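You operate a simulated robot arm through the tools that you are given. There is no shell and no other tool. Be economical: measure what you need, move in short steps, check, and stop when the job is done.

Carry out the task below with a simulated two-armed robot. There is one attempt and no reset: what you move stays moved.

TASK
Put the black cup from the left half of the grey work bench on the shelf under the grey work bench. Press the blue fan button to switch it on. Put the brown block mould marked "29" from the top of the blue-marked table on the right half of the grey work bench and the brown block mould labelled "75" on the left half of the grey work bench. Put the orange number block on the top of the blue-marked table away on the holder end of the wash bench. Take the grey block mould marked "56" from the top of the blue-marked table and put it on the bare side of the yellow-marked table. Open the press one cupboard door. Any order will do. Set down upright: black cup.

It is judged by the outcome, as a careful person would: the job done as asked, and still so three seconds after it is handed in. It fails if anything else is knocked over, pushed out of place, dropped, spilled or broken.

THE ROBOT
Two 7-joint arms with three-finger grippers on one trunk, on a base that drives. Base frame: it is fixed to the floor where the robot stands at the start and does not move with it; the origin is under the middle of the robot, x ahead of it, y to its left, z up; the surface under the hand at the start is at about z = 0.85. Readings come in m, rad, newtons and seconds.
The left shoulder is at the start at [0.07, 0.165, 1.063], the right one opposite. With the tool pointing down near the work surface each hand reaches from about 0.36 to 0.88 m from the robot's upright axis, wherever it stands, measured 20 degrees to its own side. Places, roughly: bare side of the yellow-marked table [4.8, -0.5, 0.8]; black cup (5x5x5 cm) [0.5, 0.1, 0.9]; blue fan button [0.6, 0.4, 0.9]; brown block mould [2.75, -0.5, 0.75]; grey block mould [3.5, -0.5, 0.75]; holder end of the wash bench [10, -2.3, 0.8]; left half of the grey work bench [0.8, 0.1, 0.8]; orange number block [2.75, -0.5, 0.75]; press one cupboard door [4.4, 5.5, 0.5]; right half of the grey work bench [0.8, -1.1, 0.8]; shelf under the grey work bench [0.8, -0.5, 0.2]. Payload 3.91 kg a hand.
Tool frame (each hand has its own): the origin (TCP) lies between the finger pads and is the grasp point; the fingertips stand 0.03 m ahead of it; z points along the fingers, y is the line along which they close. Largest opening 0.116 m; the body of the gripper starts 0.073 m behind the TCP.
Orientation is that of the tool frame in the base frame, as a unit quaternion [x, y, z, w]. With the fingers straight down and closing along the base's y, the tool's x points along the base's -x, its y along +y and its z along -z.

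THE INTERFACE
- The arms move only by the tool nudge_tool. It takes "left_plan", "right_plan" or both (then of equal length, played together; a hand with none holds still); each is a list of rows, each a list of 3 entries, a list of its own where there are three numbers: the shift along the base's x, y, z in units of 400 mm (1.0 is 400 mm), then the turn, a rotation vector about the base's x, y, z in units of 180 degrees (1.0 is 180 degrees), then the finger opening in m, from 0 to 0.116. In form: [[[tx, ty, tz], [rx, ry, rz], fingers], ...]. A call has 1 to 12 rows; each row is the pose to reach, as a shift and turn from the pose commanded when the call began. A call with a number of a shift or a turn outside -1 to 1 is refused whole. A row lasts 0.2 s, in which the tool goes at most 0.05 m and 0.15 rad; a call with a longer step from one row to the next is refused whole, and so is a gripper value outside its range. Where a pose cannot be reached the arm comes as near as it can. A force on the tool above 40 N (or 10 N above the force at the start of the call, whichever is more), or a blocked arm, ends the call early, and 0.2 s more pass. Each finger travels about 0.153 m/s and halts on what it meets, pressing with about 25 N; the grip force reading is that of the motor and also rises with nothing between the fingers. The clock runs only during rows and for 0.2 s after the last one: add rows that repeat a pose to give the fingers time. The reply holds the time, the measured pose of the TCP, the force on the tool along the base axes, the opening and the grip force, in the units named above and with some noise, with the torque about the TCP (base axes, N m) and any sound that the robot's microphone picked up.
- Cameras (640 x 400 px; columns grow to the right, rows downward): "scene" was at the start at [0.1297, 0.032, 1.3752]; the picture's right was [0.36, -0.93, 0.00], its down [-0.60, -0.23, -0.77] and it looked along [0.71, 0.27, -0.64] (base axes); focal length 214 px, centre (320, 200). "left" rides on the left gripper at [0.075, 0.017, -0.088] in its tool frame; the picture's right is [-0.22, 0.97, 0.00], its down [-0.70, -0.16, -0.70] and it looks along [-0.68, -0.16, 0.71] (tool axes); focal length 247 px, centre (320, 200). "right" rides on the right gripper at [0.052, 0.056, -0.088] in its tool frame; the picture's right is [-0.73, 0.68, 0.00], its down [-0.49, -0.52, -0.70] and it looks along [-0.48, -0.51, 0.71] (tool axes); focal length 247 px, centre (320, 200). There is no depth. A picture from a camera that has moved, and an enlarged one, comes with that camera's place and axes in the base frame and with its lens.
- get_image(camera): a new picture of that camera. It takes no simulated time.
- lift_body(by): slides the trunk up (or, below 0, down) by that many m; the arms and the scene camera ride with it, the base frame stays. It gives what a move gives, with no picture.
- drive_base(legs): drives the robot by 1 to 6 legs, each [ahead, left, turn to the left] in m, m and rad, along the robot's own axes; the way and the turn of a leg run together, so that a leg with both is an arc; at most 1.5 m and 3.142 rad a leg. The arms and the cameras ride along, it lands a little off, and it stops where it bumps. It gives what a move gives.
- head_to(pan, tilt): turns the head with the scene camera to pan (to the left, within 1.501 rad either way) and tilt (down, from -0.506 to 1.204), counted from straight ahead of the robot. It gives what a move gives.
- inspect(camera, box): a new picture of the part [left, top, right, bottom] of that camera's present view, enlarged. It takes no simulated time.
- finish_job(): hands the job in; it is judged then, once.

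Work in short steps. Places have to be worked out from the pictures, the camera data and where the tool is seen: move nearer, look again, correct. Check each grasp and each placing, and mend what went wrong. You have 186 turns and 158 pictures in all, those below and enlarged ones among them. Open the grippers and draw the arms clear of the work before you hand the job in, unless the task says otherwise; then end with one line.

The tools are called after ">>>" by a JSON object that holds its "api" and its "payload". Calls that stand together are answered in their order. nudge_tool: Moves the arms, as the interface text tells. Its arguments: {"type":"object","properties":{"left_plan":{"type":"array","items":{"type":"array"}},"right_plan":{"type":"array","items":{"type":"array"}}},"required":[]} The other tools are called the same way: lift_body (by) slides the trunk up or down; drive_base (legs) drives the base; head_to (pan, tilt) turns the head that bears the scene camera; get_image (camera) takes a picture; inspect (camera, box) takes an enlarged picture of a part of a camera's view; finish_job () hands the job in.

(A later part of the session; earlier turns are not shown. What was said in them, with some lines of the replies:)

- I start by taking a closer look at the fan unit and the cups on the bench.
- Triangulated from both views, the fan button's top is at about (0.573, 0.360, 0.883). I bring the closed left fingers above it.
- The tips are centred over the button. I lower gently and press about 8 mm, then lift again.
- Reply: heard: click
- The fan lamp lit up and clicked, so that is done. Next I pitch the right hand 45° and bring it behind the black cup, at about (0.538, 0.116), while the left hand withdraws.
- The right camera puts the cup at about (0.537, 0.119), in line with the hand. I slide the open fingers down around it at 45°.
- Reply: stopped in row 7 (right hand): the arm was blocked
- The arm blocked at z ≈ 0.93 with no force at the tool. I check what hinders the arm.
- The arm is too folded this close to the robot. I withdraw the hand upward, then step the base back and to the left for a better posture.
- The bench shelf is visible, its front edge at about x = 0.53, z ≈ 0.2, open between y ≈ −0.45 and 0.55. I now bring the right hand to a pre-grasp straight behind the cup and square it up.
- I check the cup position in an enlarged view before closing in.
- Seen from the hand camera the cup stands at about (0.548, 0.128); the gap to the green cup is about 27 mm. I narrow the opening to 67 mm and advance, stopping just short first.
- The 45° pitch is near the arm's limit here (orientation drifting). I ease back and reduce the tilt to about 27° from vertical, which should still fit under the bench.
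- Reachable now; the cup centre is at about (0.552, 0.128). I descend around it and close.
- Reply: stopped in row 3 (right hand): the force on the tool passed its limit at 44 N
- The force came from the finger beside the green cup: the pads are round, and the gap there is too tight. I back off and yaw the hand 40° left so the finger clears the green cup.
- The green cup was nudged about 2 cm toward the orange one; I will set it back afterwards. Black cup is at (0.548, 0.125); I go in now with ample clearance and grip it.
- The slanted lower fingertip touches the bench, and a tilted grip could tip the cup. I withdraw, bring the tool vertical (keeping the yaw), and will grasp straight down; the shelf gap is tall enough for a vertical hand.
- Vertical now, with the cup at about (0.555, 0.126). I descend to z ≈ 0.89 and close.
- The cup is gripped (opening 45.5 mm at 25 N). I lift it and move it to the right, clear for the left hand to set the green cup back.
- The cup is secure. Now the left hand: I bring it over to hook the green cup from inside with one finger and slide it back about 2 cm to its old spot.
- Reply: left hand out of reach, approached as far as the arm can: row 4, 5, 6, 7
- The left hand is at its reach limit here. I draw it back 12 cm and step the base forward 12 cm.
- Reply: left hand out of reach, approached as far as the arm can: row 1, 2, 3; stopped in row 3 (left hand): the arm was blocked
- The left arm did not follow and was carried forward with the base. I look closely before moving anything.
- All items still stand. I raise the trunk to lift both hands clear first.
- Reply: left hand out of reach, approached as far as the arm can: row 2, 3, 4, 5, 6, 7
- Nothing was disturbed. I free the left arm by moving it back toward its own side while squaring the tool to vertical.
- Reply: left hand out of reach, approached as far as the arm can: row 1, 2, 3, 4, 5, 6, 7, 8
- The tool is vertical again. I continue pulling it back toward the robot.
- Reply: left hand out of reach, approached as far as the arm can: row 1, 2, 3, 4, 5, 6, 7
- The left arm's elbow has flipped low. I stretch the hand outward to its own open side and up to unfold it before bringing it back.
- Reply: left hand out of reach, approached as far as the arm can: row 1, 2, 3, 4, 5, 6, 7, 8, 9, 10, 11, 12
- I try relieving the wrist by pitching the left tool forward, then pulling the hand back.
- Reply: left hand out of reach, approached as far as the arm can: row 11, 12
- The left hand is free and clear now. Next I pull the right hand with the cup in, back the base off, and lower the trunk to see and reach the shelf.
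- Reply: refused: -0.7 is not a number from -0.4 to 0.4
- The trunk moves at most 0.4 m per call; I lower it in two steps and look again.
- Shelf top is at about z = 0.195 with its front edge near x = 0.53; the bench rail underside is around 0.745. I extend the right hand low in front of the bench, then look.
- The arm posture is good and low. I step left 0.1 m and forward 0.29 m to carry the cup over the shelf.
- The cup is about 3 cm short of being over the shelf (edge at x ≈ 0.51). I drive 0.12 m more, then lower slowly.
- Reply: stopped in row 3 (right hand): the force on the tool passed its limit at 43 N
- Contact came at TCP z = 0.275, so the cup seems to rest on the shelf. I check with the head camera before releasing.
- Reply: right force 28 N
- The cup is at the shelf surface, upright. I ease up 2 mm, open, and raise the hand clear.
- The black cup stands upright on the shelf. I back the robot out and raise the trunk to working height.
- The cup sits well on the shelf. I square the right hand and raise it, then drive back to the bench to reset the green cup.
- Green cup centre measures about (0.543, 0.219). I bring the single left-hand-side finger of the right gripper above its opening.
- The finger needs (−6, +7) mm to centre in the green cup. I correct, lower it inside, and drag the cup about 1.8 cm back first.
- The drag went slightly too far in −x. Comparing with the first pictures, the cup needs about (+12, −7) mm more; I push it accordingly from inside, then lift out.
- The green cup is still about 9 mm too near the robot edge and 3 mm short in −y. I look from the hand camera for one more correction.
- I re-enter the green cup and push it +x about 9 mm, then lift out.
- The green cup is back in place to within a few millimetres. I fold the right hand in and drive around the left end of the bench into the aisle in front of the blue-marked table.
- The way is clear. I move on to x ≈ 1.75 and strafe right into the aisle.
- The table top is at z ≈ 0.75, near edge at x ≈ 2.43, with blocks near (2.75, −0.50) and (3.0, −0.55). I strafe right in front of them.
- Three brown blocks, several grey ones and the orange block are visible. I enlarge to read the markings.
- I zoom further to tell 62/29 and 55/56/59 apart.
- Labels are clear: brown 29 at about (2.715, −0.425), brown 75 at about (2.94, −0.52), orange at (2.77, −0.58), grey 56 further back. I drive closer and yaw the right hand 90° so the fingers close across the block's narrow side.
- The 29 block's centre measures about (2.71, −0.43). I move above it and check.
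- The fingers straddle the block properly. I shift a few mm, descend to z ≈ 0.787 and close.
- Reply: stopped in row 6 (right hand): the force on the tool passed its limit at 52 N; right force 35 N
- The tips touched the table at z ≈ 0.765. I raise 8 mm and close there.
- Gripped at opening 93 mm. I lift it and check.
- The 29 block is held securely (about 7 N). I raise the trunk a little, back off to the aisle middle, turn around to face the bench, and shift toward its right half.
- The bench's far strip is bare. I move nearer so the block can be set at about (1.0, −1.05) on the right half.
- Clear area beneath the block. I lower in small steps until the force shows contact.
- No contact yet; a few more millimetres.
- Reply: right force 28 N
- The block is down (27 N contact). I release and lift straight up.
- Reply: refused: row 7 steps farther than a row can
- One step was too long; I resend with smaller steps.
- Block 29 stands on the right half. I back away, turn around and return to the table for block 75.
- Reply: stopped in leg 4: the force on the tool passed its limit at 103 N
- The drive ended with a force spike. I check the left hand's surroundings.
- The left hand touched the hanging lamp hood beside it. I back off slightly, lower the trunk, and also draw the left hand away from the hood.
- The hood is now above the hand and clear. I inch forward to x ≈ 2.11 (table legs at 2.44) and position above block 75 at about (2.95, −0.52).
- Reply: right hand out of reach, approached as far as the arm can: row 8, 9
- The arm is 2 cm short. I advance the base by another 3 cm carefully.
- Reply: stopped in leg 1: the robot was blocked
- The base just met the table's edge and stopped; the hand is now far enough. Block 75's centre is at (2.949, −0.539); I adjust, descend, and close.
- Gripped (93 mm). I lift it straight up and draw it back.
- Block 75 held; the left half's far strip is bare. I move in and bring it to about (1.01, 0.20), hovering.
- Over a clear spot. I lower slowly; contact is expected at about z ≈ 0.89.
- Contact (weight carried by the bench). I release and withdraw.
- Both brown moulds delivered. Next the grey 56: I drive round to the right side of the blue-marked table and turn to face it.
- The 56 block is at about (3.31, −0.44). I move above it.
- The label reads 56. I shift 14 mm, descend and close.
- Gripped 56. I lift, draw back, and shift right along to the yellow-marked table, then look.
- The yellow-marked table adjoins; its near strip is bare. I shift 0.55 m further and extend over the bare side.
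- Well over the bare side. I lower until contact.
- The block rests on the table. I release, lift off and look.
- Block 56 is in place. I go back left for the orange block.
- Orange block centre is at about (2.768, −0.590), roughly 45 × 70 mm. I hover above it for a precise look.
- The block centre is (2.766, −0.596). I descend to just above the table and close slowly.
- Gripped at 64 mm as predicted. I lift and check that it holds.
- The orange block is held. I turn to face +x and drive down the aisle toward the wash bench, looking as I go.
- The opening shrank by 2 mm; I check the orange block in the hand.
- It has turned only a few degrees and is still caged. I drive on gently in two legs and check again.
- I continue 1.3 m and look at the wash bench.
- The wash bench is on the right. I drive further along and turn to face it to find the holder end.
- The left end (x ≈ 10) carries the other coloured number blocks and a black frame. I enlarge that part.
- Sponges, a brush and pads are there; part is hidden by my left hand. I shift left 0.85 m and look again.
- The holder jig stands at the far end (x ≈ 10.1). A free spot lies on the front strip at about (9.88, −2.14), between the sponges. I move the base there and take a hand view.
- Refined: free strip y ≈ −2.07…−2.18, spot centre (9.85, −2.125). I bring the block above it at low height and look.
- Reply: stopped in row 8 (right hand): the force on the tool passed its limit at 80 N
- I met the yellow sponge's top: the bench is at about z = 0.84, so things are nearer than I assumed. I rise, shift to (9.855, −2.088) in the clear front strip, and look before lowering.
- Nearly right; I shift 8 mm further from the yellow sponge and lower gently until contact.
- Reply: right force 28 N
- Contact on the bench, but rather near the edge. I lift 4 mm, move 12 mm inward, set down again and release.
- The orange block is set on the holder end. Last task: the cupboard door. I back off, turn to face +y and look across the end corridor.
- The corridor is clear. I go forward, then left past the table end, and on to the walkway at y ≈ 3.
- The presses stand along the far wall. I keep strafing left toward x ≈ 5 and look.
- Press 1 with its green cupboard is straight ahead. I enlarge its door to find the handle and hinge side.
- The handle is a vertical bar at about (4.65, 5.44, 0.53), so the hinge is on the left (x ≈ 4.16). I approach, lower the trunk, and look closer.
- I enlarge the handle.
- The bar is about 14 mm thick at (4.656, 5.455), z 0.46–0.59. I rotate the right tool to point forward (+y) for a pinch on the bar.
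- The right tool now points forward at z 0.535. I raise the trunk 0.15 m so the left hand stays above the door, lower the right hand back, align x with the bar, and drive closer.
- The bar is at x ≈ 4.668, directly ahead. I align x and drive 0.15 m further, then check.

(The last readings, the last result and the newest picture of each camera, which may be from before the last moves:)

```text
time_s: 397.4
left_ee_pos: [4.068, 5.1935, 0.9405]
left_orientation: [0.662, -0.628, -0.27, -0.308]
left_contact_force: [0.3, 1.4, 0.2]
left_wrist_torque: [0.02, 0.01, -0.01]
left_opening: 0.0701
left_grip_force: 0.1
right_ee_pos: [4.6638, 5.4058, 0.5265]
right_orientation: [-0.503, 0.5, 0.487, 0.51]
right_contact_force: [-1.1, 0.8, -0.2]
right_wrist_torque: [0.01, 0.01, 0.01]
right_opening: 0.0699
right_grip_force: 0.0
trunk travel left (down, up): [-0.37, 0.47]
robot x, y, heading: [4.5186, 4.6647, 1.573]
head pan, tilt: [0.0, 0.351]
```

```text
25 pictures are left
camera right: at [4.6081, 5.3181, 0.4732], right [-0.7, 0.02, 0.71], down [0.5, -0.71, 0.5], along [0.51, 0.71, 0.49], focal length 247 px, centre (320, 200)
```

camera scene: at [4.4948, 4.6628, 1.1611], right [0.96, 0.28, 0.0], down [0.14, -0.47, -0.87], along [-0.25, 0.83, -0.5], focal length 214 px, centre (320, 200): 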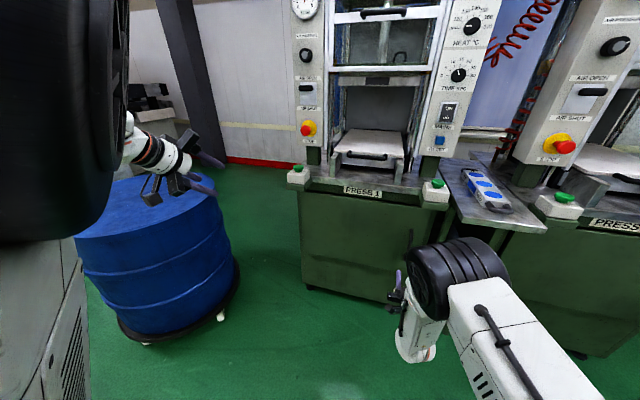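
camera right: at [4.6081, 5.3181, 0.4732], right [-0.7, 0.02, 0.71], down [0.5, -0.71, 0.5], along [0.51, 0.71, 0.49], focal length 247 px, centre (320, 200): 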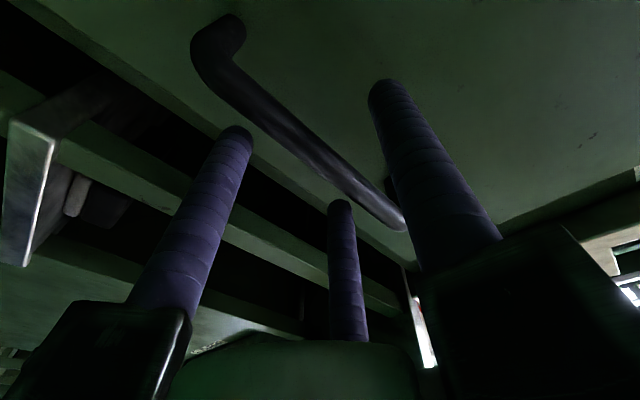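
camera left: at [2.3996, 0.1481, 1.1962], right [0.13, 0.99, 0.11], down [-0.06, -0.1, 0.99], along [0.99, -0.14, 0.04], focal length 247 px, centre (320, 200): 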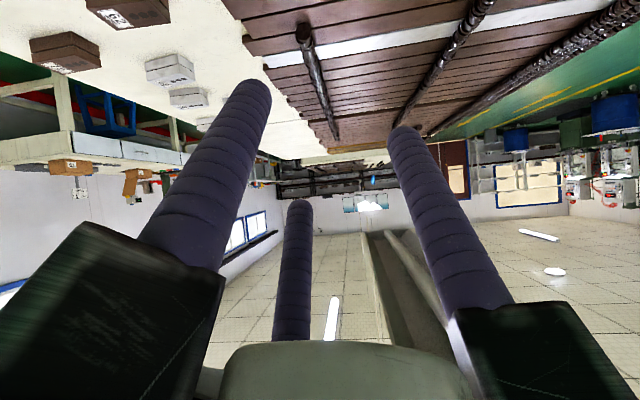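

The bar runs between the single finger and the pair but sits about 15 mm to the right. I shift +x 17 mm, advance until the tips surround the bar, and close.

>>> {"api": "nudge_tool", "payload": {"right_plan": [[[0.022, 0, 0.005], [0, 0, 0], 0.07], [[0.044, 0, 0.01], [0, 0, 0], 0.07], [[0.044, 0.04, 0.01], [0, 0, 0], 0.07], [[0.044, 0.08, 0.01], [0, 0, 0], 0.07], [[0.044, 0.1, 0.01], [0, 0, 0], 0.07], [[0.044, 0.1, 0.01], [0, 0, 0], 0.07]]}}

>>> {"api": "get_image", "payload": {"camera": "right"}}

```text
time_s: 398.4
left_ee_pos: [4.0677, 5.1936, 0.9408]
left_orientation: [0.662, -0.628, -0.269, -0.307]
left_contact_force: [0.0, 0.6, 0.7]
left_wrist_torque: [0.01, 0.01, -0.01]
left_opening: 0.0699
left_grip_force: 0.0
right_ee_pos: [4.6793, 5.4328, 0.5304]
right_orientation: [-0.502, 0.5, 0.488, 0.51]
right_contact_force: [0.0, -12.9, 5.3]
right_wrist_torque: [0.2, 0.29, 0.54]
right_opening: 0.0697
right_grip_force: 0.0
trunk travel left (down, up): [-0.37, 0.47]
robot x, y, heading: [4.5192, 4.6634, 1.575]
head pan, tilt: [0.0, 0.351]
stopped in row 5 (right hand): the force on the tool passed its limit at 52 N (the readings are from after the stop); the commanded pose is now the measured one
```

```text
24 pictures are left
camera right: at [4.625, 5.3462, 0.4776], right [-0.7, 0.02, 0.72], down [0.5, -0.71, 0.5], along [0.52, 0.71, 0.49], focal length 247 px, centre (320, 200)
```

right: 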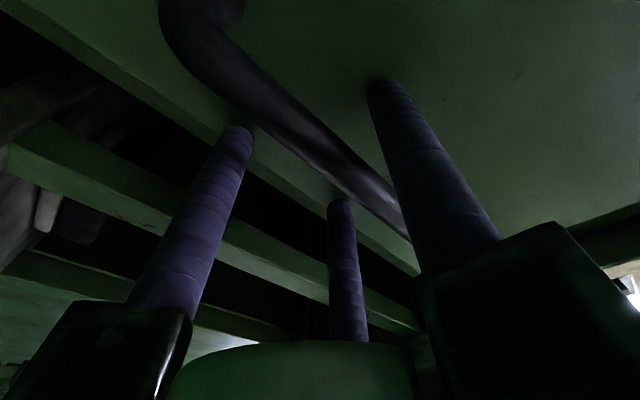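

The tips touch the door face, with the bar between the fingers. I ease back 4 mm and close.

>>> {"api": "nudge_tool", "payload": {"right_plan": [[[0, -0.01, 0], [0, 0, 0], 0.06], [[0, -0.01, 0], [0, 0, 0], 0.045], [[0, -0.01, 0], [0, 0, 0], 0.03], [[0, -0.01, 0], [0, 0, 0], 0.015], [[0, -0.01, 0], [0, 0, 0], 0.0], [[0, -0.01, 0], [0, 0, 0], 0.0]]}}

>>> {"api": "get_image", "payload": {"camera": "right"}}

```text
time_s: 399.5
left_ee_pos: [4.062, 5.1926, 0.9401]
left_orientation: [0.664, -0.626, -0.269, -0.307]
left_contact_force: [0.1, 0.3, -0.1]
left_wrist_torque: [-0.03, 0.01, -0.02]
left_opening: 0.0699
left_grip_force: 0.1
right_ee_pos: [4.6646, 5.4322, 0.5292]
right_orientation: [0.508, -0.495, -0.495, -0.502]
right_contact_force: [-22.3, 1.3, -1.9]
right_wrist_torque: [0.31, 0.48, -0.17]
right_opening: 0.0239
right_grip_force: 25.2
trunk travel left (down, up): [-0.37, 0.47]
robot x, y, heading: [4.5179, 4.6666, 1.581]
head pan, tilt: [0.0, 0.351]
stopped in row 5 (right hand): the force on the tool passed its limit at 45 N (the readings are from after the stop); the commanded pose is now the measured one
```

```text
23 pictures are left
camera right: at [4.611, 5.3425, 0.4768], right [-0.7, 0.0, 0.72], down [0.52, -0.69, 0.5], along [0.5, 0.72, 0.48], focal length 247 px, centre (320, 200)
```

right: 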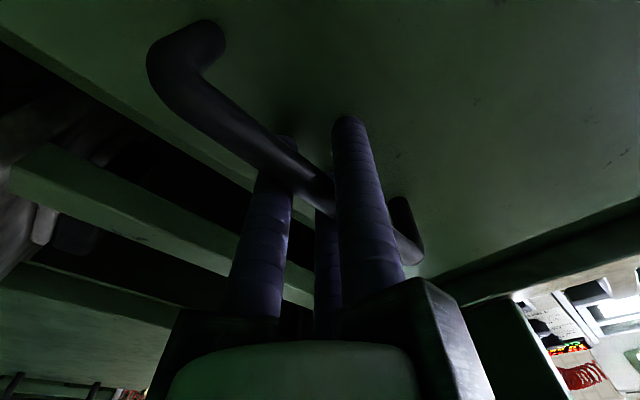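

The bar is pinched (24 mm opening, 25 N). I pull along the door's arc (hinge near x 4.16), turning the hand with the door to about 27°.

>>> {"api": "nudge_tool", "payload": {"right_plan": [[[-0.002, -0.065, 0], [0, 0, -0.0167], 0], [[-0.007, -0.131, 0], [0, 0, -0.033], 0], [[-0.015, -0.196, 0], [0, 0, -0.05], 0], [[-0.027, -0.26, 0], [0, 0, -0.067], 0], [[-0.043, -0.3235, 0], [0, 0, -0.083], 0], [[-0.061, -0.386, 0], [0, 0, -0.1], 0], [[-0.083, -0.448, 0], [0, 0, -0.117], 0], [[-0.108, -0.508, 0], [0, 0, -0.133], 0], [[-0.136, -0.5675, 0], [0, 0, -0.15], 0]]}}

>>> {"api": "get_image", "payload": {"camera": "scene"}}

```text
time_s: 400.1
left_ee_pos: [4.0641, 5.1917, 0.9396]
left_orientation: [0.664, -0.625, -0.271, -0.306]
left_contact_force: [0.0, 0.8, 0.1]
left_wrist_torque: [-0.02, 0.02, 0.01]
left_opening: 0.07
left_grip_force: 0.1
right_ee_pos: [4.6597, 5.3912, 0.5307]
right_orientation: [-0.489, 0.515, 0.475, 0.519]
right_contact_force: [-4.7, 0.2, 0.0]
right_wrist_torque: [-0.13, 0.69, 0.06]
right_opening: 0.0235
right_grip_force: 44.9
trunk travel left (down, up): [-0.37, 0.47]
robot x, y, heading: [4.5179, 4.6649, 1.577]
head pan, tilt: [0.0, 0.351]
stopped in row 2 (right hand): the force on the tool passed its limit at 44 N (the readings are from after the stop); the commanded pose is now the measured one
```

```text
22 pictures are left
camera scene: at [4.5186, 4.8085, 1.1766], right [1.0, 0.01, 0.0], down [0.0, -0.34, -0.94], along [-0.01, 0.94, -0.34], focal length 214 px, centre (320, 200)
```

scene: 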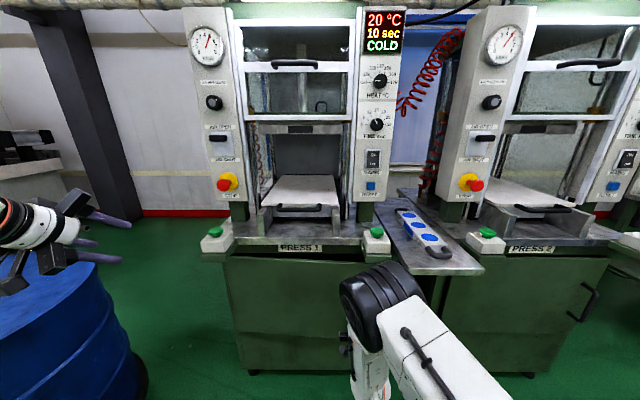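

The door began to move (about 4 cm) but a brief force peak stopped the call. I continue with slower, smaller steps.

>>> {"api": "nudge_tool", "payload": {"right_plan": [[[-0.003, -0.0325, 0], [0, 0, -0.0083], 0], [[-0.007, -0.065, 0], [0, 0, -0.0167], 0], [[-0.0125, -0.097, 0], [0, 0, -0.025], 0], [[-0.018, -0.1295, 0], [0, 0, -0.033], 0], [[-0.025, -0.1615, 0], [0, 0, -0.042], 0], [[-0.0325, -0.1935, 0], [0, 0, -0.05], 0], [[-0.041, -0.225, 0], [0, 0, -0.058], 0], [[-0.05, -0.2565, 0], [0, 0, -0.067], 0], [[-0.06, -0.2875, 0], [0, 0, -0.075], 0], [[-0.071, -0.3185, 0], [0, 0, -0.083], 0], [[-0.082, -0.349, 0], [0, 0, -0.092], 0], [[-0.095, -0.3795, 0], [0, 0, -0.1], 0]]}}

>>> {"api": "get_image", "payload": {"camera": "scene"}}

```text
time_s: 401.7
left_ee_pos: [4.0615, 5.1907, 0.9407]
left_orientation: [0.665, -0.626, -0.27, -0.306]
left_contact_force: [1.2, -0.2, -0.5]
left_wrist_torque: [-0.01, 0.05, -0.01]
left_opening: 0.0695
left_grip_force: 0.2
right_ee_pos: [4.6394, 5.3042, 0.53]
right_orientation: [-0.443, 0.554, 0.432, 0.557]
right_contact_force: [-5.3, 2.2, 4.2]
right_wrist_torque: [-0.13, 0.84, 0.11]
right_opening: 0.0234
right_grip_force: 45.3
trunk travel left (down, up): [-0.37, 0.47]
robot x, y, heading: [4.5192, 4.6626, 1.581]
head pan, tilt: [0.0, 0.351]
stopped in row 7 (right hand): the force on the tool passed its limit at 41 N (the readings are from after the stop); the commanded pose is now the measured one
```

```text
21 pictures are left
camera scene: at [4.5178, 4.8084, 1.1765], right [1.0, 0.01, 0.0], down [0.0, -0.34, -0.94], along [-0.01, 0.94, -0.34], focal length 214 px, centre (320, 200)
```

scene: 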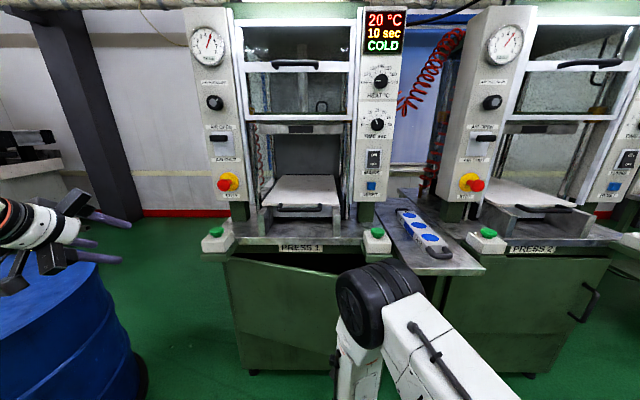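

The door is visibly opening (about 15°). I continue along the arc.

>>> {"api": "nudge_tool", "payload": {"right_plan": [[[-0.009, -0.0315, 0], [0, 0, -0.0083], 0], [[-0.0185, -0.063, 0], [0, 0, -0.0167], 0], [[-0.029, -0.094, 0], [0, 0, -0.025], 0], [[-0.0405, -0.1245, 0], [0, 0, -0.033], 0], [[-0.0525, -0.155, 0], [0, 0, -0.042], 0], [[-0.0655, -0.185, 0], [0, 0, -0.05], 0], [[-0.079, -0.215, 0], [0, 0, -0.058], 0], [[-0.094, -0.244, 0], [0, 0, -0.067], 0], [[-0.109, -0.273, 0], [0, 0, -0.075], 0], [[-0.125, -0.3015, 0], [0, 0, -0.083], 0], [[-0.142, -0.33, 0], [0, 0, -0.092], 0], [[-0.159, -0.357, 0], [0, 0, -0.1], 0]]}}

```text
time_s: 402.9
left_ee_pos: [4.061, 5.1915, 0.9399]
left_orientation: [0.665, -0.625, -0.271, -0.306]
left_contact_force: [0.4, -0.1, -0.5]
left_wrist_torque: [0.03, 0.03, 0.02]
left_opening: 0.0698
left_grip_force: 0.2
right_ee_pos: [4.6157, 5.2446, 0.5307]
right_orientation: [-0.41, 0.58, 0.4, 0.579]
right_contact_force: [-5.7, 3.3, -6.2]
right_wrist_torque: [0.82, 0.51, -0.02]
right_opening: 0.0234
right_grip_force: 45.5
trunk travel left (down, up): [-0.37, 0.47]
robot x, y, heading: [4.5176, 4.6644, 1.579]
head pan, tilt: [0.0, 0.351]
stopped in row 6 (right hand): the force on the tool passed its limit at 42 N (the readings are from after the stop); the commanded pose is now the measured one
```

Fitting the path gives the hinge at about (4.136, 5.47), radius 0.53. I continue on that arc.

>>> {"api": "nudge_tool", "payload": {"right_plan": [[[-0.015, -0.031, 0], [0, 0, -0.0083], 0], [[-0.031, -0.062, 0], [0, 0, -0.0167], 0], [[-0.048, -0.092, 0], [0, 0, -0.025], 0], [[-0.0655, -0.122, 0], [0, 0, -0.033], 0], [[-0.084, -0.1515, 0], [0, 0, -0.042], 0], [[-0.103, -0.1805, 0], [0, 0, -0.05], 0], [[-0.123, -0.209, 0], [0, 0, -0.058], 0], [[-0.144, -0.237, 0], [0, 0, -0.067], 0], [[-0.165, -0.264, 0], [0, 0, -0.075], 0]]}}

>>> {"api": "get_image", "payload": {"camera": "scene"}}

```text
time_s: 404.9
left_ee_pos: [4.06, 5.1914, 0.9397]
left_orientation: [0.665, -0.625, -0.269, -0.307]
left_contact_force: [-0.1, -0.3, -0.3]
left_wrist_torque: [-0.03, -0.04, 0.02]
left_opening: 0.0697
left_grip_force: 0.0
right_ee_pos: [4.5547, 5.1493, 0.5291]
right_orientation: [-0.343, 0.624, 0.325, 0.622]
right_contact_force: [-25.1, 20.9, -4.4]
right_wrist_torque: [0.31, 0.45, -0.33]
right_opening: 0.0239
right_grip_force: 45.1
right hand out of reach, approached as far as the arm can: row 9
trunk travel left (down, up): [-0.37, 0.47]
robot x, y, heading: [4.5208, 4.6618, 1.579]
head pan, tilt: [0.0, 0.351]
```

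```text
20 pictures are left
camera scene: at [4.5149, 4.8106, 1.1761], right [1.0, 0.01, 0.0], down [0.01, -0.35, -0.94], along [-0.01, 0.94, -0.35], focal length 214 px, centre (320, 200)
```

scene: 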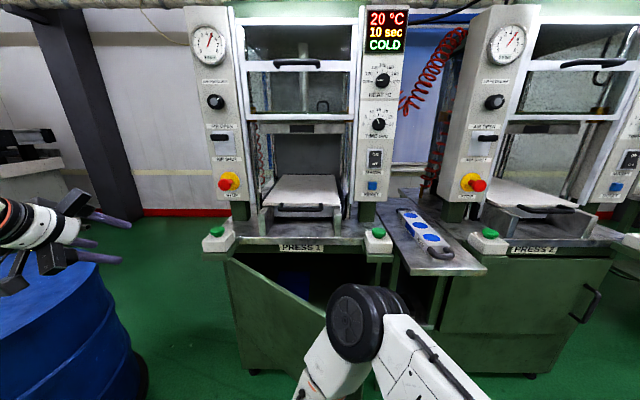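

The door is about 33° open but the arm is folded to its limit. I release the handle, back straight out, square the hand, and look, to then push the door further from its inner side.

>>> {"api": "nudge_tool", "payload": {"right_plan": [[[0, 0, 0], [0, 0, 0], 0.03], [[0, 0, 0], [0, 0, 0], 0.05], [[0, 0, 0], [0, 0, 0], 0.07], [[0, 0, 0], [0, 0, 0], 0.07]]}}

>>> {"api": "drive_base", "payload": {"legs": [[-0.14, 0.08, 0], [-0.15, -0.1, 0]]}}

>>> {"api": "nudge_tool", "payload": {"right_plan": [[[0.06, 0.03, 0], [0, 0, 0.04], 0.04], [[0.12, 0.06, 0], [0, 0, 0.08], 0.02], [[0.18, 0.09, 0], [0, 0, 0.12], 0], [[0.24, 0.12, 0], [0, 0, 0.15], 0], [[0.3, 0.15, 0], [0, 0, 0.17], 0], [[0.36, 0.18, 0], [0, 0, 0.17], 0]]}}

>>> {"api": "get_image", "payload": {"camera": "scene"}}

```text
time_s: 405.9
left_ee_pos: [4.0612, 5.1912, 0.9408]
left_orientation: [0.665, -0.625, -0.27, -0.307]
left_contact_force: [0.3, -0.4, 0.3]
left_wrist_torque: [0.04, 0.01, 0.0]
left_opening: 0.07
left_grip_force: 0.0
right_ee_pos: [4.5557, 5.1486, 0.5318]
right_orientation: [-0.339, 0.625, 0.326, 0.623]
right_contact_force: [0.0, 0.2, -0.2]
right_wrist_torque: [0.0, 0.02, 0.01]
right_opening: 0.0698
right_grip_force: 0.0
trunk travel left (down, up): [-0.37, 0.47]
robot x, y, heading: [4.5183, 4.6656, 1.579]
head pan, tilt: [0.0, 0.351]
```

```text
time_s: 408.4
left_ee_pos: [4.0815, 4.8978, 0.9412]
left_orientation: [0.666, -0.624, -0.271, -0.306]
left_contact_force: [0.0, 0.2, -0.2]
left_wrist_torque: [0.01, 0.01, 0.0]
left_opening: 0.0699
left_grip_force: 0.1
right_ee_pos: [4.5763, 4.8569, 0.5311]
right_orientation: [-0.34, 0.625, 0.327, 0.622]
right_contact_force: [0.5, 0.3, 0.8]
right_wrist_torque: [0.0, 0.0, 0.0]
right_opening: 0.0701
right_grip_force: 0.0
trunk travel left (down, up): [-0.37, 0.47]
robot x, y, heading: [4.5402, 4.3712, 1.584]
head pan, tilt: [0.0, 0.351]
```

```text
time_s: 409.8
left_ee_pos: [4.0801, 4.8983, 0.9408]
left_orientation: [0.666, -0.624, -0.271, -0.306]
left_contact_force: [0.6, 0.1, 0.6]
left_wrist_torque: [-0.03, -0.01, -0.05]
left_opening: 0.0698
left_grip_force: 0.0
right_ee_pos: [4.721, 4.928, 0.5307]
right_orientation: [-0.493, 0.513, 0.48, 0.513]
right_contact_force: [0.3, -0.4, -0.2]
right_wrist_torque: [-0.03, -0.01, 0.0]
right_opening: 0.0092
right_grip_force: 25.2
trunk travel left (down, up): [-0.37, 0.47]
robot x, y, heading: [4.5417, 4.3738, 1.585]
head pan, tilt: [0.0, 0.351]
```

```text
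19 pictures are left
camera scene: at [4.5372, 4.5179, 1.1765], right [1.0, 0.01, 0.0], down [0.0, -0.34, -0.94], along [-0.01, 0.94, -0.34], focal length 214 px, centre (320, 200)
```

scene: 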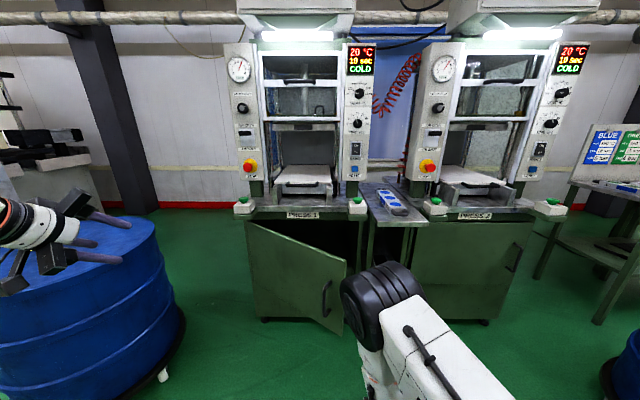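

The door stands about 32° open, its free edge at about (4.62, 5.15). I move the closed fingers past the edge on the right, then inside.

>>> {"api": "drive_base", "payload": {"legs": [[0, -0.06, -0.014], [0.26, 0, 0]]}}

>>> {"api": "get_image", "payload": {"camera": "scene"}}

```text
time_s: 412.3
left_ee_pos: [4.1491, 5.1637, 0.9403]
left_orientation: [0.661, -0.63, -0.267, -0.308]
left_contact_force: [-0.7, -0.2, -0.6]
left_wrist_torque: [-0.03, 0.03, -0.02]
left_opening: 0.0696
left_grip_force: 0.1
right_ee_pos: [4.7891, 5.182, 0.5301]
right_orientation: [-0.489, 0.517, 0.475, 0.517]
right_contact_force: [0.0, 0.3, 0.2]
right_wrist_torque: [-0.02, 0.0, -0.01]
right_opening: 0.0091
right_grip_force: 25.1
trunk travel left (down, up): [-0.37, 0.47]
robot x, y, heading: [4.5995, 4.6295, 1.567]
head pan, tilt: [0.0, 0.351]
```

```text
18 pictures are left
camera scene: at [4.5992, 4.7756, 1.1763], right [1.0, 0.0, 0.0], down [0.0, -0.34, -0.94], along [0.0, 0.94, -0.34], focal length 214 px, centre (320, 200)
```

scene: 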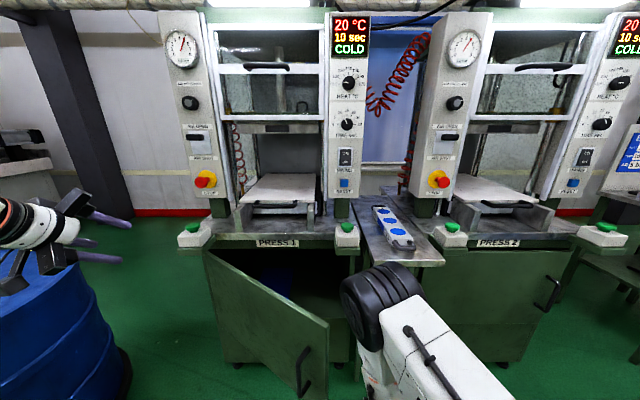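

The fingers are beside the door's free edge. I sweep the hand left to push the inner face.

>>> {"api": "nudge_tool", "payload": {"right_plan": [[[-0.06, 0.02, 0], [0, 0, 0], 0], [[-0.12, 0.04, 0], [0, 0, 0], 0], [[-0.18, 0.05, 0], [0, 0, 0], 0], [[-0.24, 0.05, 0], [0, 0, 0], 0], [[-0.3, 0.05, 0], [0, 0, 0], 0], [[-0.36, 0.05, 0], [0, 0, 0], 0], [[-0.42, 0.05, 0], [0, 0, 0], 0], [[-0.48, 0.05, 0], [0, 0, 0], 0], [[-0.54, 0.05, 0], [0, 0, 0], 0], [[-0.6, 0.05, 0], [0, 0, 0], 0]]}}

>>> {"api": "get_image", "payload": {"camera": "scene"}}

```text
time_s: 413.8
left_ee_pos: [4.1499, 5.164, 0.9394]
left_orientation: [0.66, -0.63, -0.268, -0.309]
left_contact_force: [-0.2, 0.2, -0.1]
left_wrist_torque: [0.03, -0.01, -0.03]
left_opening: 0.0699
left_grip_force: 0.0
right_ee_pos: [4.647, 5.2012, 0.5274]
right_orientation: [-0.486, 0.52, 0.469, 0.523]
right_contact_force: [0.3, 0.7, -0.4]
right_wrist_torque: [-0.01, 0.01, -0.02]
right_opening: 0.0091
right_grip_force: 25.4
trunk travel left (down, up): [-0.37, 0.47]
robot x, y, heading: [4.5982, 4.6315, 1.571]
head pan, tilt: [0.0, 0.351]
stopped in row 7 (right hand): the force on the tool passed its limit at 53 N (the readings are from after the stop); the commanded pose is now the measured one
```

```text
17 pictures are left
camera scene: at [4.5995, 4.7749, 1.1764], right [1.0, 0.0, 0.0], down [0.0, -0.34, -0.94], along [0.0, 0.94, -0.34], focal length 214 px, centre (320, 200)
```

scene: 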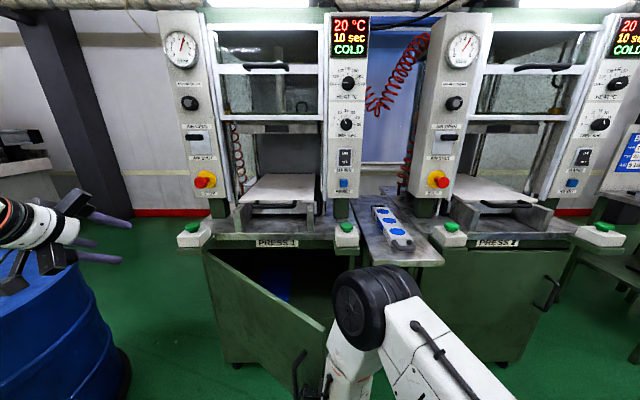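

Contact made and the door moved a little further. I continue, slower and slightly deeper.

>>> {"api": "nudge_tool", "payload": {"right_plan": [[[0.03, 0.03, 0], [0, 0, 0], 0], [[0.03, 0.09, 0], [0, 0, 0], 0], [[0, 0.12, 0], [0, 0, 0], 0], [[-0.03, 0.13, 0], [0, 0, 0], 0], [[-0.06, 0.13, 0], [0, 0, 0], 0], [[-0.09, 0.13, 0], [0, 0, 0], 0], [[-0.12, 0.13, 0], [0, 0, 0], 0], [[-0.15, 0.13, 0], [0, 0, 0], 0], [[-0.18, 0.13, 0], [0, 0, 0], 0], [[-0.21, 0.13, 0], [0, 0, 0], 0], [[-0.24, 0.13, 0], [0, 0, 0], 0], [[-0.27, 0.13, 0], [0, 0, 0], 0]]}}

>>> {"api": "get_image", "payload": {"camera": "scene"}}

```text
time_s: 414.3
left_ee_pos: [4.152, 5.1654, 0.9404]
left_orientation: [0.66, -0.631, -0.267, -0.309]
left_contact_force: [-0.7, 0.4, -0.9]
left_wrist_torque: [-0.01, -0.01, -0.04]
left_opening: 0.0697
left_grip_force: 0.0
right_ee_pos: [4.6658, 5.2244, 0.5265]
right_orientation: [-0.484, 0.523, 0.465, 0.526]
right_contact_force: [0.3, -0.6, 0.8]
right_wrist_torque: [0.01, 0.01, 0.0]
right_opening: 0.0092
right_grip_force: 24.7
trunk travel left (down, up): [-0.37, 0.47]
robot x, y, heading: [4.6026, 4.6267, 1.562]
head pan, tilt: [0.0, 0.351]
stopped in row 2 (right hand): the force on the tool passed its limit at 51 N (the readings are from after the stop); the commanded pose is now the measured one
```

```text
16 pictures are left
camera scene: at [4.5998, 4.775, 1.1764], right [1.0, -0.01, 0.0], down [0.0, -0.34, -0.94], along [0.01, 0.94, -0.34], focal length 214 px, centre (320, 200)
```

scene: 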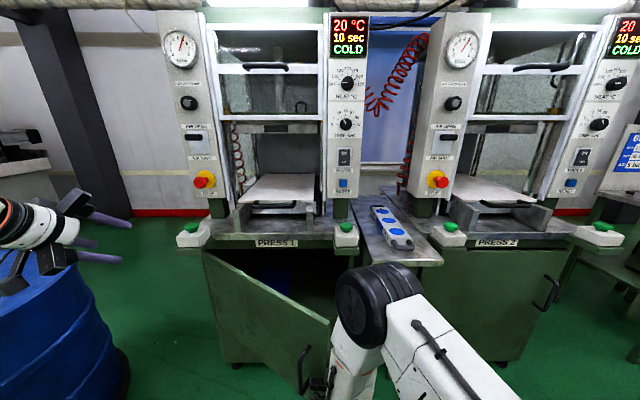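

The hand's body still overlaps the door's outer edge. I move 11 cm right first, then 9 cm forward, and then sweep left.

>>> {"api": "nudge_tool", "payload": {"right_plan": [[[0.1, -0.02, 0], [0, 0, 0], 0], [[0.2, -0.02, 0], [0, 0, 0], 0], [[0.28, 0, 0], [0, 0, 0], 0], [[0.28, 0.08, 0], [0, 0, 0], 0], [[0.28, 0.16, 0], [0, 0, 0], 0], [[0.28, 0.23, 0], [0, 0, 0], 0], [[0.22, 0.23, 0], [0, 0, 0], 0], [[0.17, 0.23, 0], [0, 0, 0], 0], [[0.12, 0.23, 0], [0, 0, 0], 0], [[0.08, 0.23, 0], [0, 0, 0], 0], [[0.04, 0.23, 0], [0, 0, 0], 0], [[0, 0.23, 0], [0, 0, 0], 0]]}}

>>> {"api": "get_image", "payload": {"camera": "scene"}}

```text
time_s: 417.0
left_ee_pos: [4.1537, 5.1658, 0.94]
left_orientation: [0.659, -0.631, -0.267, -0.309]
left_contact_force: [0.0, -0.3, -0.4]
left_wrist_torque: [0.04, -0.02, -0.05]
left_opening: 0.07
left_grip_force: 0.1
right_ee_pos: [4.6767, 5.3131, 0.5231]
right_orientation: [-0.485, 0.525, 0.458, 0.529]
right_contact_force: [-1.1, -0.1, -1.1]
right_wrist_torque: [0.02, 0.03, -0.02]
right_opening: 0.0092
right_grip_force: 25.0
trunk travel left (down, up): [-0.37, 0.47]
robot x, y, heading: [4.601, 4.6321, 1.563]
head pan, tilt: [0.0, 0.351]
stopped in row 12 (right hand): the force on the tool passed its limit at 50 N (the readings are from after the stop); the commanded pose is now the measured one
```

```text
15 pictures are left
camera scene: at [4.6005, 4.775, 1.1763], right [1.0, -0.01, 0.0], down [0.0, -0.34, -0.94], along [0.01, 0.94, -0.34], focal length 214 px, centre (320, 200)
```

scene: 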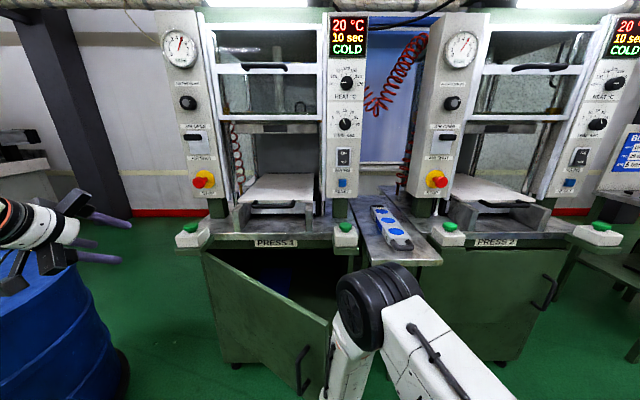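

Now the hand is against the door edge from the side. I push left slowly.

>>> {"api": "nudge_tool", "payload": {"right_plan": [[[-0.02, 0, 0], [0, 0, 0], 0], [[-0.045, 0, 0], [0, 0, 0], 0], [[-0.07, 0, 0], [0, 0, 0], 0], [[-0.095, 0, 0], [0, 0, 0], 0], [[-0.12, 0, 0], [0, 0, 0], 0], [[-0.145, 0, 0], [0, 0, 0], 0], [[-0.17, 0, 0], [0, 0, 0], 0], [[-0.195, 0, 0], [0, 0, 0], 0], [[-0.22, 0, 0], [0, 0, 0], 0], [[-0.245, 0, 0], [0, 0, 0], 0], [[-0.27, 0, 0], [0, 0, 0], 0], [[-0.295, 0, 0], [0, 0, 0], 0]]}}

>>> {"api": "get_image", "payload": {"camera": "right"}}

```text
time_s: 417.4
left_ee_pos: [4.1546, 5.1668, 0.94]
left_orientation: [0.659, -0.632, -0.266, -0.31]
left_contact_force: [0.4, 0.6, -0.6]
left_wrist_torque: [0.01, -0.02, -0.02]
left_opening: 0.07
left_grip_force: 0.0
right_ee_pos: [4.6758, 5.3122, 0.522]
right_orientation: [-0.484, 0.527, 0.453, 0.532]
right_contact_force: [7.8, -5.3, 1.2]
right_wrist_torque: [-0.12, 0.07, 1.33]
right_opening: 0.0092
right_grip_force: 24.9
trunk travel left (down, up): [-0.37, 0.47]
robot x, y, heading: [4.5981, 4.6303, 1.555]
head pan, tilt: [0.0, 0.351]
stopped in row 2 (right hand): the force on the tool passed its limit at 52 N (the readings are from after the stop); the commanded pose is now the measured one
```

```text
14 pictures are left
camera right: at [4.6124, 5.2286, 0.4692], right [-0.7, 0.1, 0.71], down [0.42, -0.74, 0.52], along [0.58, 0.66, 0.48], focal length 247 px, centre (320, 200)
```

right: 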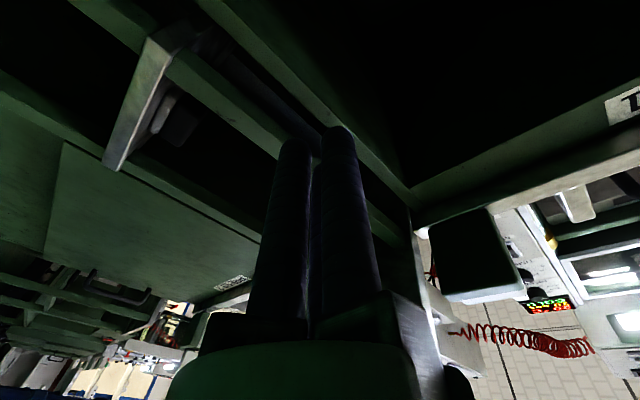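

Pushing the edge end-on is inefficient. I back off to the right and yaw the hand 60° left so the fingers can hook behind the door edge along its inner face.

>>> {"api": "nudge_tool", "payload": {"right_plan": [[[0.1, 0, 0], [0, 0, 0], 0], [[0.2, -0.03, 0], [0, 0, 0.045], 0], [[0.25, -0.06, 0], [0, 0, 0.09], 0], [[0.25, -0.08, 0], [0, 0, 0.135], 0], [[0.25, -0.08, 0], [0, 0, 0.18], 0], [[0.25, -0.08, 0], [0, 0, 0.225], 0], [[0.25, -0.08, 0], [0, 0, 0.27], 0], [[0.25, -0.08, 0], [0, 0, 0.315], 0], [[0.25, -0.08, 0], [0, 0, 0.33], 0], [[0.25, -0.08, 0], [0, 0, 0.33], 0]]}}

>>> {"api": "get_image", "payload": {"camera": "scene"}}

```text
time_s: 419.6
left_ee_pos: [4.155, 5.1665, 0.9394]
left_orientation: [0.658, -0.632, -0.267, -0.311]
left_contact_force: [0.0, -0.1, 0.6]
left_wrist_torque: [0.01, 0.01, 0.01]
left_opening: 0.0697
left_grip_force: 0.0
right_ee_pos: [4.7759, 5.2799, 0.5221]
right_orientation: [0.681, -0.218, -0.657, -0.236]
right_contact_force: [-1.1, -0.4, -0.1]
right_wrist_torque: [-0.01, 0.02, 0.0]
right_opening: 0.0091
right_grip_force: 24.9
trunk travel left (down, up): [-0.37, 0.47]
robot x, y, heading: [4.5996, 4.6273, 1.559]
head pan, tilt: [0.0, 0.351]
```

```text
13 pictures are left
camera scene: at [4.6019, 4.7739, 1.1765], right [1.0, -0.01, 0.0], down [0.0, -0.34, -0.94], along [0.01, 0.94, -0.34], focal length 214 px, centre (320, 200)
```

scene: 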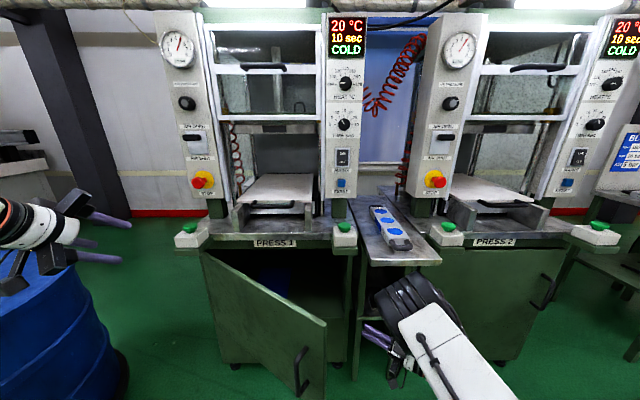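

The fingers now point left, parallel to the door. I slide them in behind the door edge and start pulling the inner face outward.

>>> {"api": "nudge_tool", "payload": {"right_plan": [[[-0.09, -0.02, 0], [0, 0, 0], 0], [[-0.18, -0.04, 0], [0, 0, 0], 0], [[-0.27, -0.06, 0], [0, 0, 0], 0], [[-0.36, -0.08, 0], [0, 0, 0], 0], [[-0.44, -0.1, 0], [0, 0, 0], 0], [[-0.455, -0.123, 0], [0, 0, 0], 0], [[-0.47, -0.146, 0], [0, 0, 0], 0], [[-0.484, -0.169, 0], [0, 0, 0], 0], [[-0.498, -0.192, 0], [0, 0, -0.006], 0], [[-0.512, -0.215, 0], [0, 0, -0.012], 0], [[-0.526, -0.238, 0], [0, 0, -0.018], 0], [[-0.54, -0.261, 0], [0, 0, -0.024], 0]]}}

>>> {"api": "get_image", "payload": {"camera": "scene"}}

```text
time_s: 422.2
left_ee_pos: [4.1543, 5.1662, 0.9393]
left_orientation: [0.658, -0.632, -0.266, -0.311]
left_contact_force: [0.2, -0.4, -0.4]
left_wrist_torque: [-0.01, 0.02, -0.03]
left_opening: 0.0698
left_grip_force: 0.1
right_ee_pos: [4.5603, 5.1742, 0.5232]
right_orientation: [0.673, -0.244, -0.648, -0.262]
right_contact_force: [0.4, 0.4, 0.0]
right_wrist_torque: [0.02, -0.01, -0.01]
right_opening: 0.0093
right_grip_force: 25.2
trunk travel left (down, up): [-0.37, 0.47]
robot x, y, heading: [4.5981, 4.6281, 1.558]
head pan, tilt: [0.0, 0.351]
```

```text
12 pictures are left
camera scene: at [4.6018, 4.7738, 1.1765], right [1.0, -0.01, 0.0], down [0.0, -0.34, -0.94], along [0.01, 0.94, -0.34], focal length 214 px, centre (320, 200)
```

scene: 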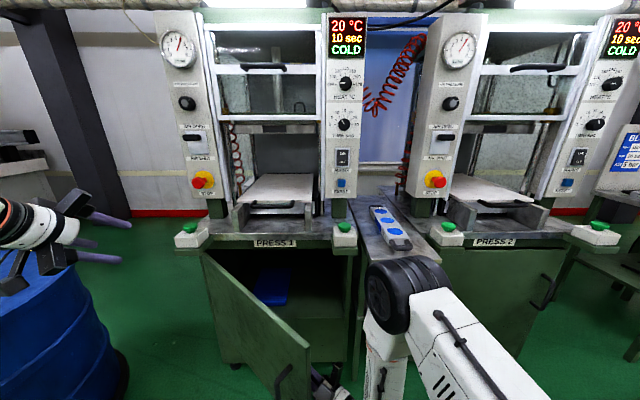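

The door is swinging wider. The arm is near its fold limit, so I continue the pull with base motion along the arc.

>>> {"api": "drive_base", "payload": {"legs": [[-0.05, 0.04, 0], [-0.05, 0.05, 0], [-0.06, 0.1, 0]]}}

>>> {"api": "get_image", "payload": {"camera": "scene"}}

```text
time_s: 424.7
left_ee_pos: [3.96, 5.0069, 0.9403]
left_orientation: [0.658, -0.632, -0.266, -0.311]
left_contact_force: [-1.0, -0.2, -0.2]
left_wrist_torque: [0.04, -0.02, -0.05]
left_opening: 0.07
left_grip_force: 0.0
right_ee_pos: [4.3652, 5.0163, 0.5225]
right_orientation: [0.673, -0.244, -0.648, -0.261]
right_contact_force: [0.5, 0.3, 0.1]
right_wrist_torque: [-0.01, 0.0, -0.02]
right_opening: 0.0091
right_grip_force: 24.9
trunk travel left (down, up): [-0.37, 0.47]
robot x, y, heading: [4.4059, 4.4728, 1.559]
head pan, tilt: [0.0, 0.351]
```

```text
11 pictures are left
camera scene: at [4.4072, 4.6154, 1.1766], right [1.0, -0.01, 0.0], down [0.0, -0.34, -0.94], along [0.01, 0.94, -0.34], focal length 214 px, centre (320, 200)
```

scene: 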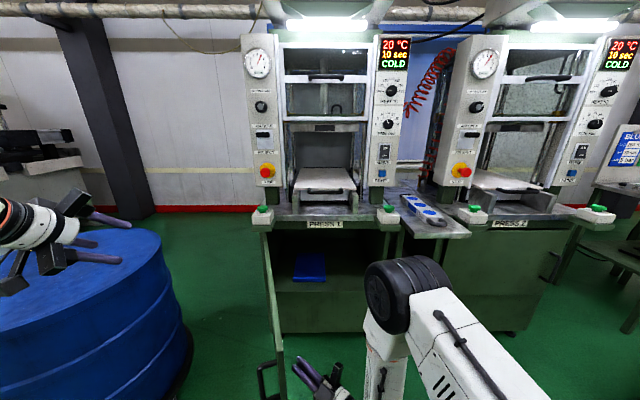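

The door is about 70° open. One more push to the left brings it near fully open.

>>> {"api": "drive_base", "payload": {"legs": [[-0.02, 0.11, 0], [0, 0.04, 0]]}}

>>> {"api": "get_image", "payload": {"camera": "scene"}}

```text
time_s: 426.4
left_ee_pos: [3.8126, 4.9918, 0.9398]
left_orientation: [0.658, -0.633, -0.265, -0.311]
left_contact_force: [-0.7, -0.4, -0.4]
left_wrist_torque: [0.01, -0.04, -0.07]
left_opening: 0.0699
left_grip_force: 0.0
right_ee_pos: [4.2171, 4.9992, 0.5213]
right_orientation: [0.673, -0.244, -0.647, -0.262]
right_contact_force: [-0.1, -0.1, 0.4]
right_wrist_torque: [0.01, 0.03, -0.02]
right_opening: 0.0094
right_grip_force: 24.5
trunk travel left (down, up): [-0.37, 0.47]
robot x, y, heading: [4.2564, 4.4548, 1.555]
head pan, tilt: [0.0, 0.351]
```

```text
10 pictures are left
camera scene: at [4.2587, 4.5983, 1.1765], right [1.0, -0.01, 0.0], down [0.0, -0.34, -0.94], along [0.01, 0.94, -0.34], focal length 214 px, centre (320, 200)
```

scene: 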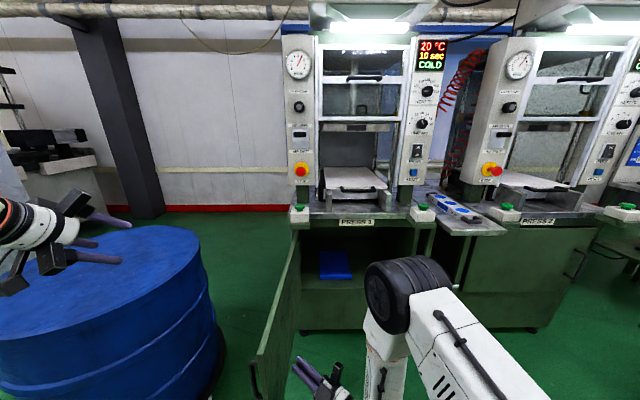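

The door stands about 90° open. I withdraw to the right and back, and check the door once more.

>>> {"api": "drive_base", "payload": {"legs": [[0, -0.3, 0], [-0.8, 0, 0]]}}

>>> {"api": "nudge_tool", "payload": {"right_plan": [[[0, 0, 0], [0, 0, 0], 0.03], [[0, 0, 0], [0, 0, 0], 0.06], [[0, 0, 0], [0, 0, 0], 0.08], [[0, 0, 0], [0, 0, 0], 0.08]]}}

>>> {"api": "get_image", "payload": {"camera": "scene"}}

```text
time_s: 432.2
left_ee_pos: [4.0952, 4.1783, 0.9408]
left_orientation: [0.665, -0.625, -0.269, -0.307]
left_contact_force: [-0.2, 0.2, 0.8]
left_wrist_torque: [0.03, -0.03, 0.02]
left_opening: 0.0698
left_grip_force: 0.1
right_ee_pos: [4.4995, 4.197, 0.5231]
right_orientation: [0.675, -0.237, -0.65, -0.255]
right_contact_force: [0.3, 1.4, 1.2]
right_wrist_torque: [-0.01, 0.01, 0.01]
right_opening: 0.0094
right_grip_force: 25.1
trunk travel left (down, up): [-0.37, 0.47]
robot x, y, heading: [4.5515, 3.6562, 1.582]
head pan, tilt: [0.0, 0.351]
```

```text
time_s: 433.2
left_ee_pos: [4.0951, 4.179, 0.9387]
left_orientation: [0.666, -0.624, -0.27, -0.307]
left_contact_force: [0.5, -0.1, -0.2]
left_wrist_torque: [-0.01, 0.0, -0.01]
left_opening: 0.0697
left_grip_force: 0.0
right_ee_pos: [4.4989, 4.1971, 0.5219]
right_orientation: [0.675, -0.237, -0.65, -0.255]
right_contact_force: [0.6, 0.6, -0.2]
right_wrist_torque: [-0.02, 0.04, -0.01]
right_opening: 0.0799
right_grip_force: 0.0
trunk travel left (down, up): [-0.37, 0.47]
robot x, y, heading: [4.553, 3.6521, 1.581]
head pan, tilt: [0.0, 0.351]
```

```text
9 pictures are left
camera scene: at [4.5506, 3.7974, 1.1765], right [1.0, 0.01, 0.0], down [0.0, -0.34, -0.94], along [-0.01, 0.94, -0.34], focal length 214 px, centre (320, 200)
```

scene: 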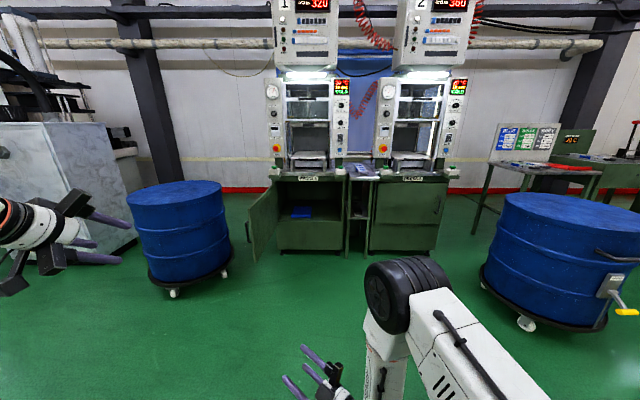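

The door stays wide open. Before handing in, I take one look back at the work bench to verify the moulds there.

>>> {"api": "drive_base", "payload": {"legs": [[-0.9, 0, 0], [0, 0, 2.22]]}}

>>> {"api": "lift_body", "payload": {"by": 0.3}}

>>> {"api": "get_image", "payload": {"camera": "scene"}}

```text
time_s: 443.4
left_ee_pos: [4.4161, 2.0736, 0.9398]
left_orientation: [0.853, 0.324, -0.395, 0.108]
left_contact_force: [0.4, 0.3, 0.1]
left_wrist_torque: [0.0, 0.0, 0.03]
left_opening: 0.0701
left_grip_force: 0.0
right_ee_pos: [4.154, 2.3802, 0.5232]
right_orientation: [-0.508, -0.504, 0.513, -0.474]
right_contact_force: [0.0, 0.2, 0.0]
right_wrist_torque: [-0.02, 0.0, 0.03]
right_opening: 0.08
right_grip_force: 0.1
trunk travel left (down, up): [-0.37, 0.47]
robot x, y, heading: [4.5515, 2.7596, -2.464]
head pan, tilt: [0.0, 0.351]
```

```text
time_s: 446.4
left_ee_pos: [4.4158, 2.0727, 1.2405]
left_orientation: [0.854, 0.323, -0.394, 0.107]
left_contact_force: [0.1, 0.6, -0.1]
left_wrist_torque: [-0.03, -0.02, 0.02]
left_opening: 0.0699
left_grip_force: 0.0
right_ee_pos: [4.1532, 2.3806, 0.8221]
right_orientation: [-0.509, -0.504, 0.514, -0.473]
right_contact_force: [-0.4, 0.3, -0.7]
right_wrist_torque: [0.01, 0.04, 0.0]
right_opening: 0.0802
right_grip_force: 0.0
trunk travel left (down, up): [-0.67, 0.17]
robot x, y, heading: [4.5539, 2.7565, -2.468]
head pan, tilt: [0.0, 0.351]
```

```text
8 pictures are left
camera scene: at [4.4378, 2.6691, 1.4764], right [-0.62, 0.78, 0.0], down [0.27, 0.21, -0.94], along [-0.73, -0.59, -0.34], focal length 214 px, centre (320, 200)
```

scene: 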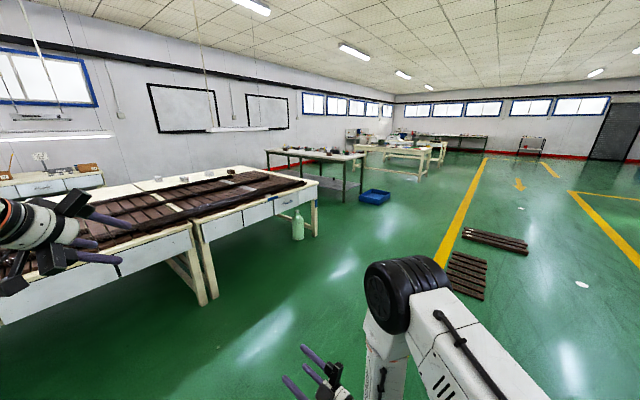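

>>> {"api": "inspect", "payload": {"camera": "scene", "box": [260, 135, 380, 215]}}

```text
5.00 times, centred on (320, 175) of scene
camera zoom: at [4.4378, 2.6691, 1.4764], right [-0.62, 0.78, 0.0], down [0.27, 0.21, -0.94], along [-0.73, -0.59, -0.34], focal length 1072 px, centre (320, 325)
```

zoom: 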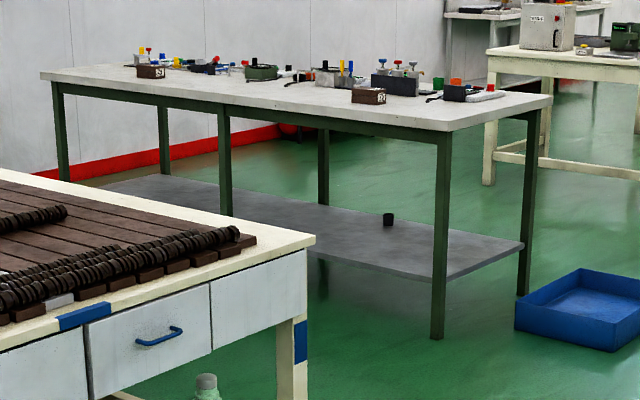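

Both brown moulds stand on the bench, one on each half, and the black cup is upright on the shelf. Grippers are open and the arms are clear, so I hand in.

>>> {"api": "finish_job", "payload": {}}

```text
The job is handed in.
```

All seven tasks are done and the job is handed in; along the way I pushed the green cup on the work bench and put it back to within a few millimetres, and briefly pressed a sponge on the wash bench and touched the lamp hood, with no visible harm.
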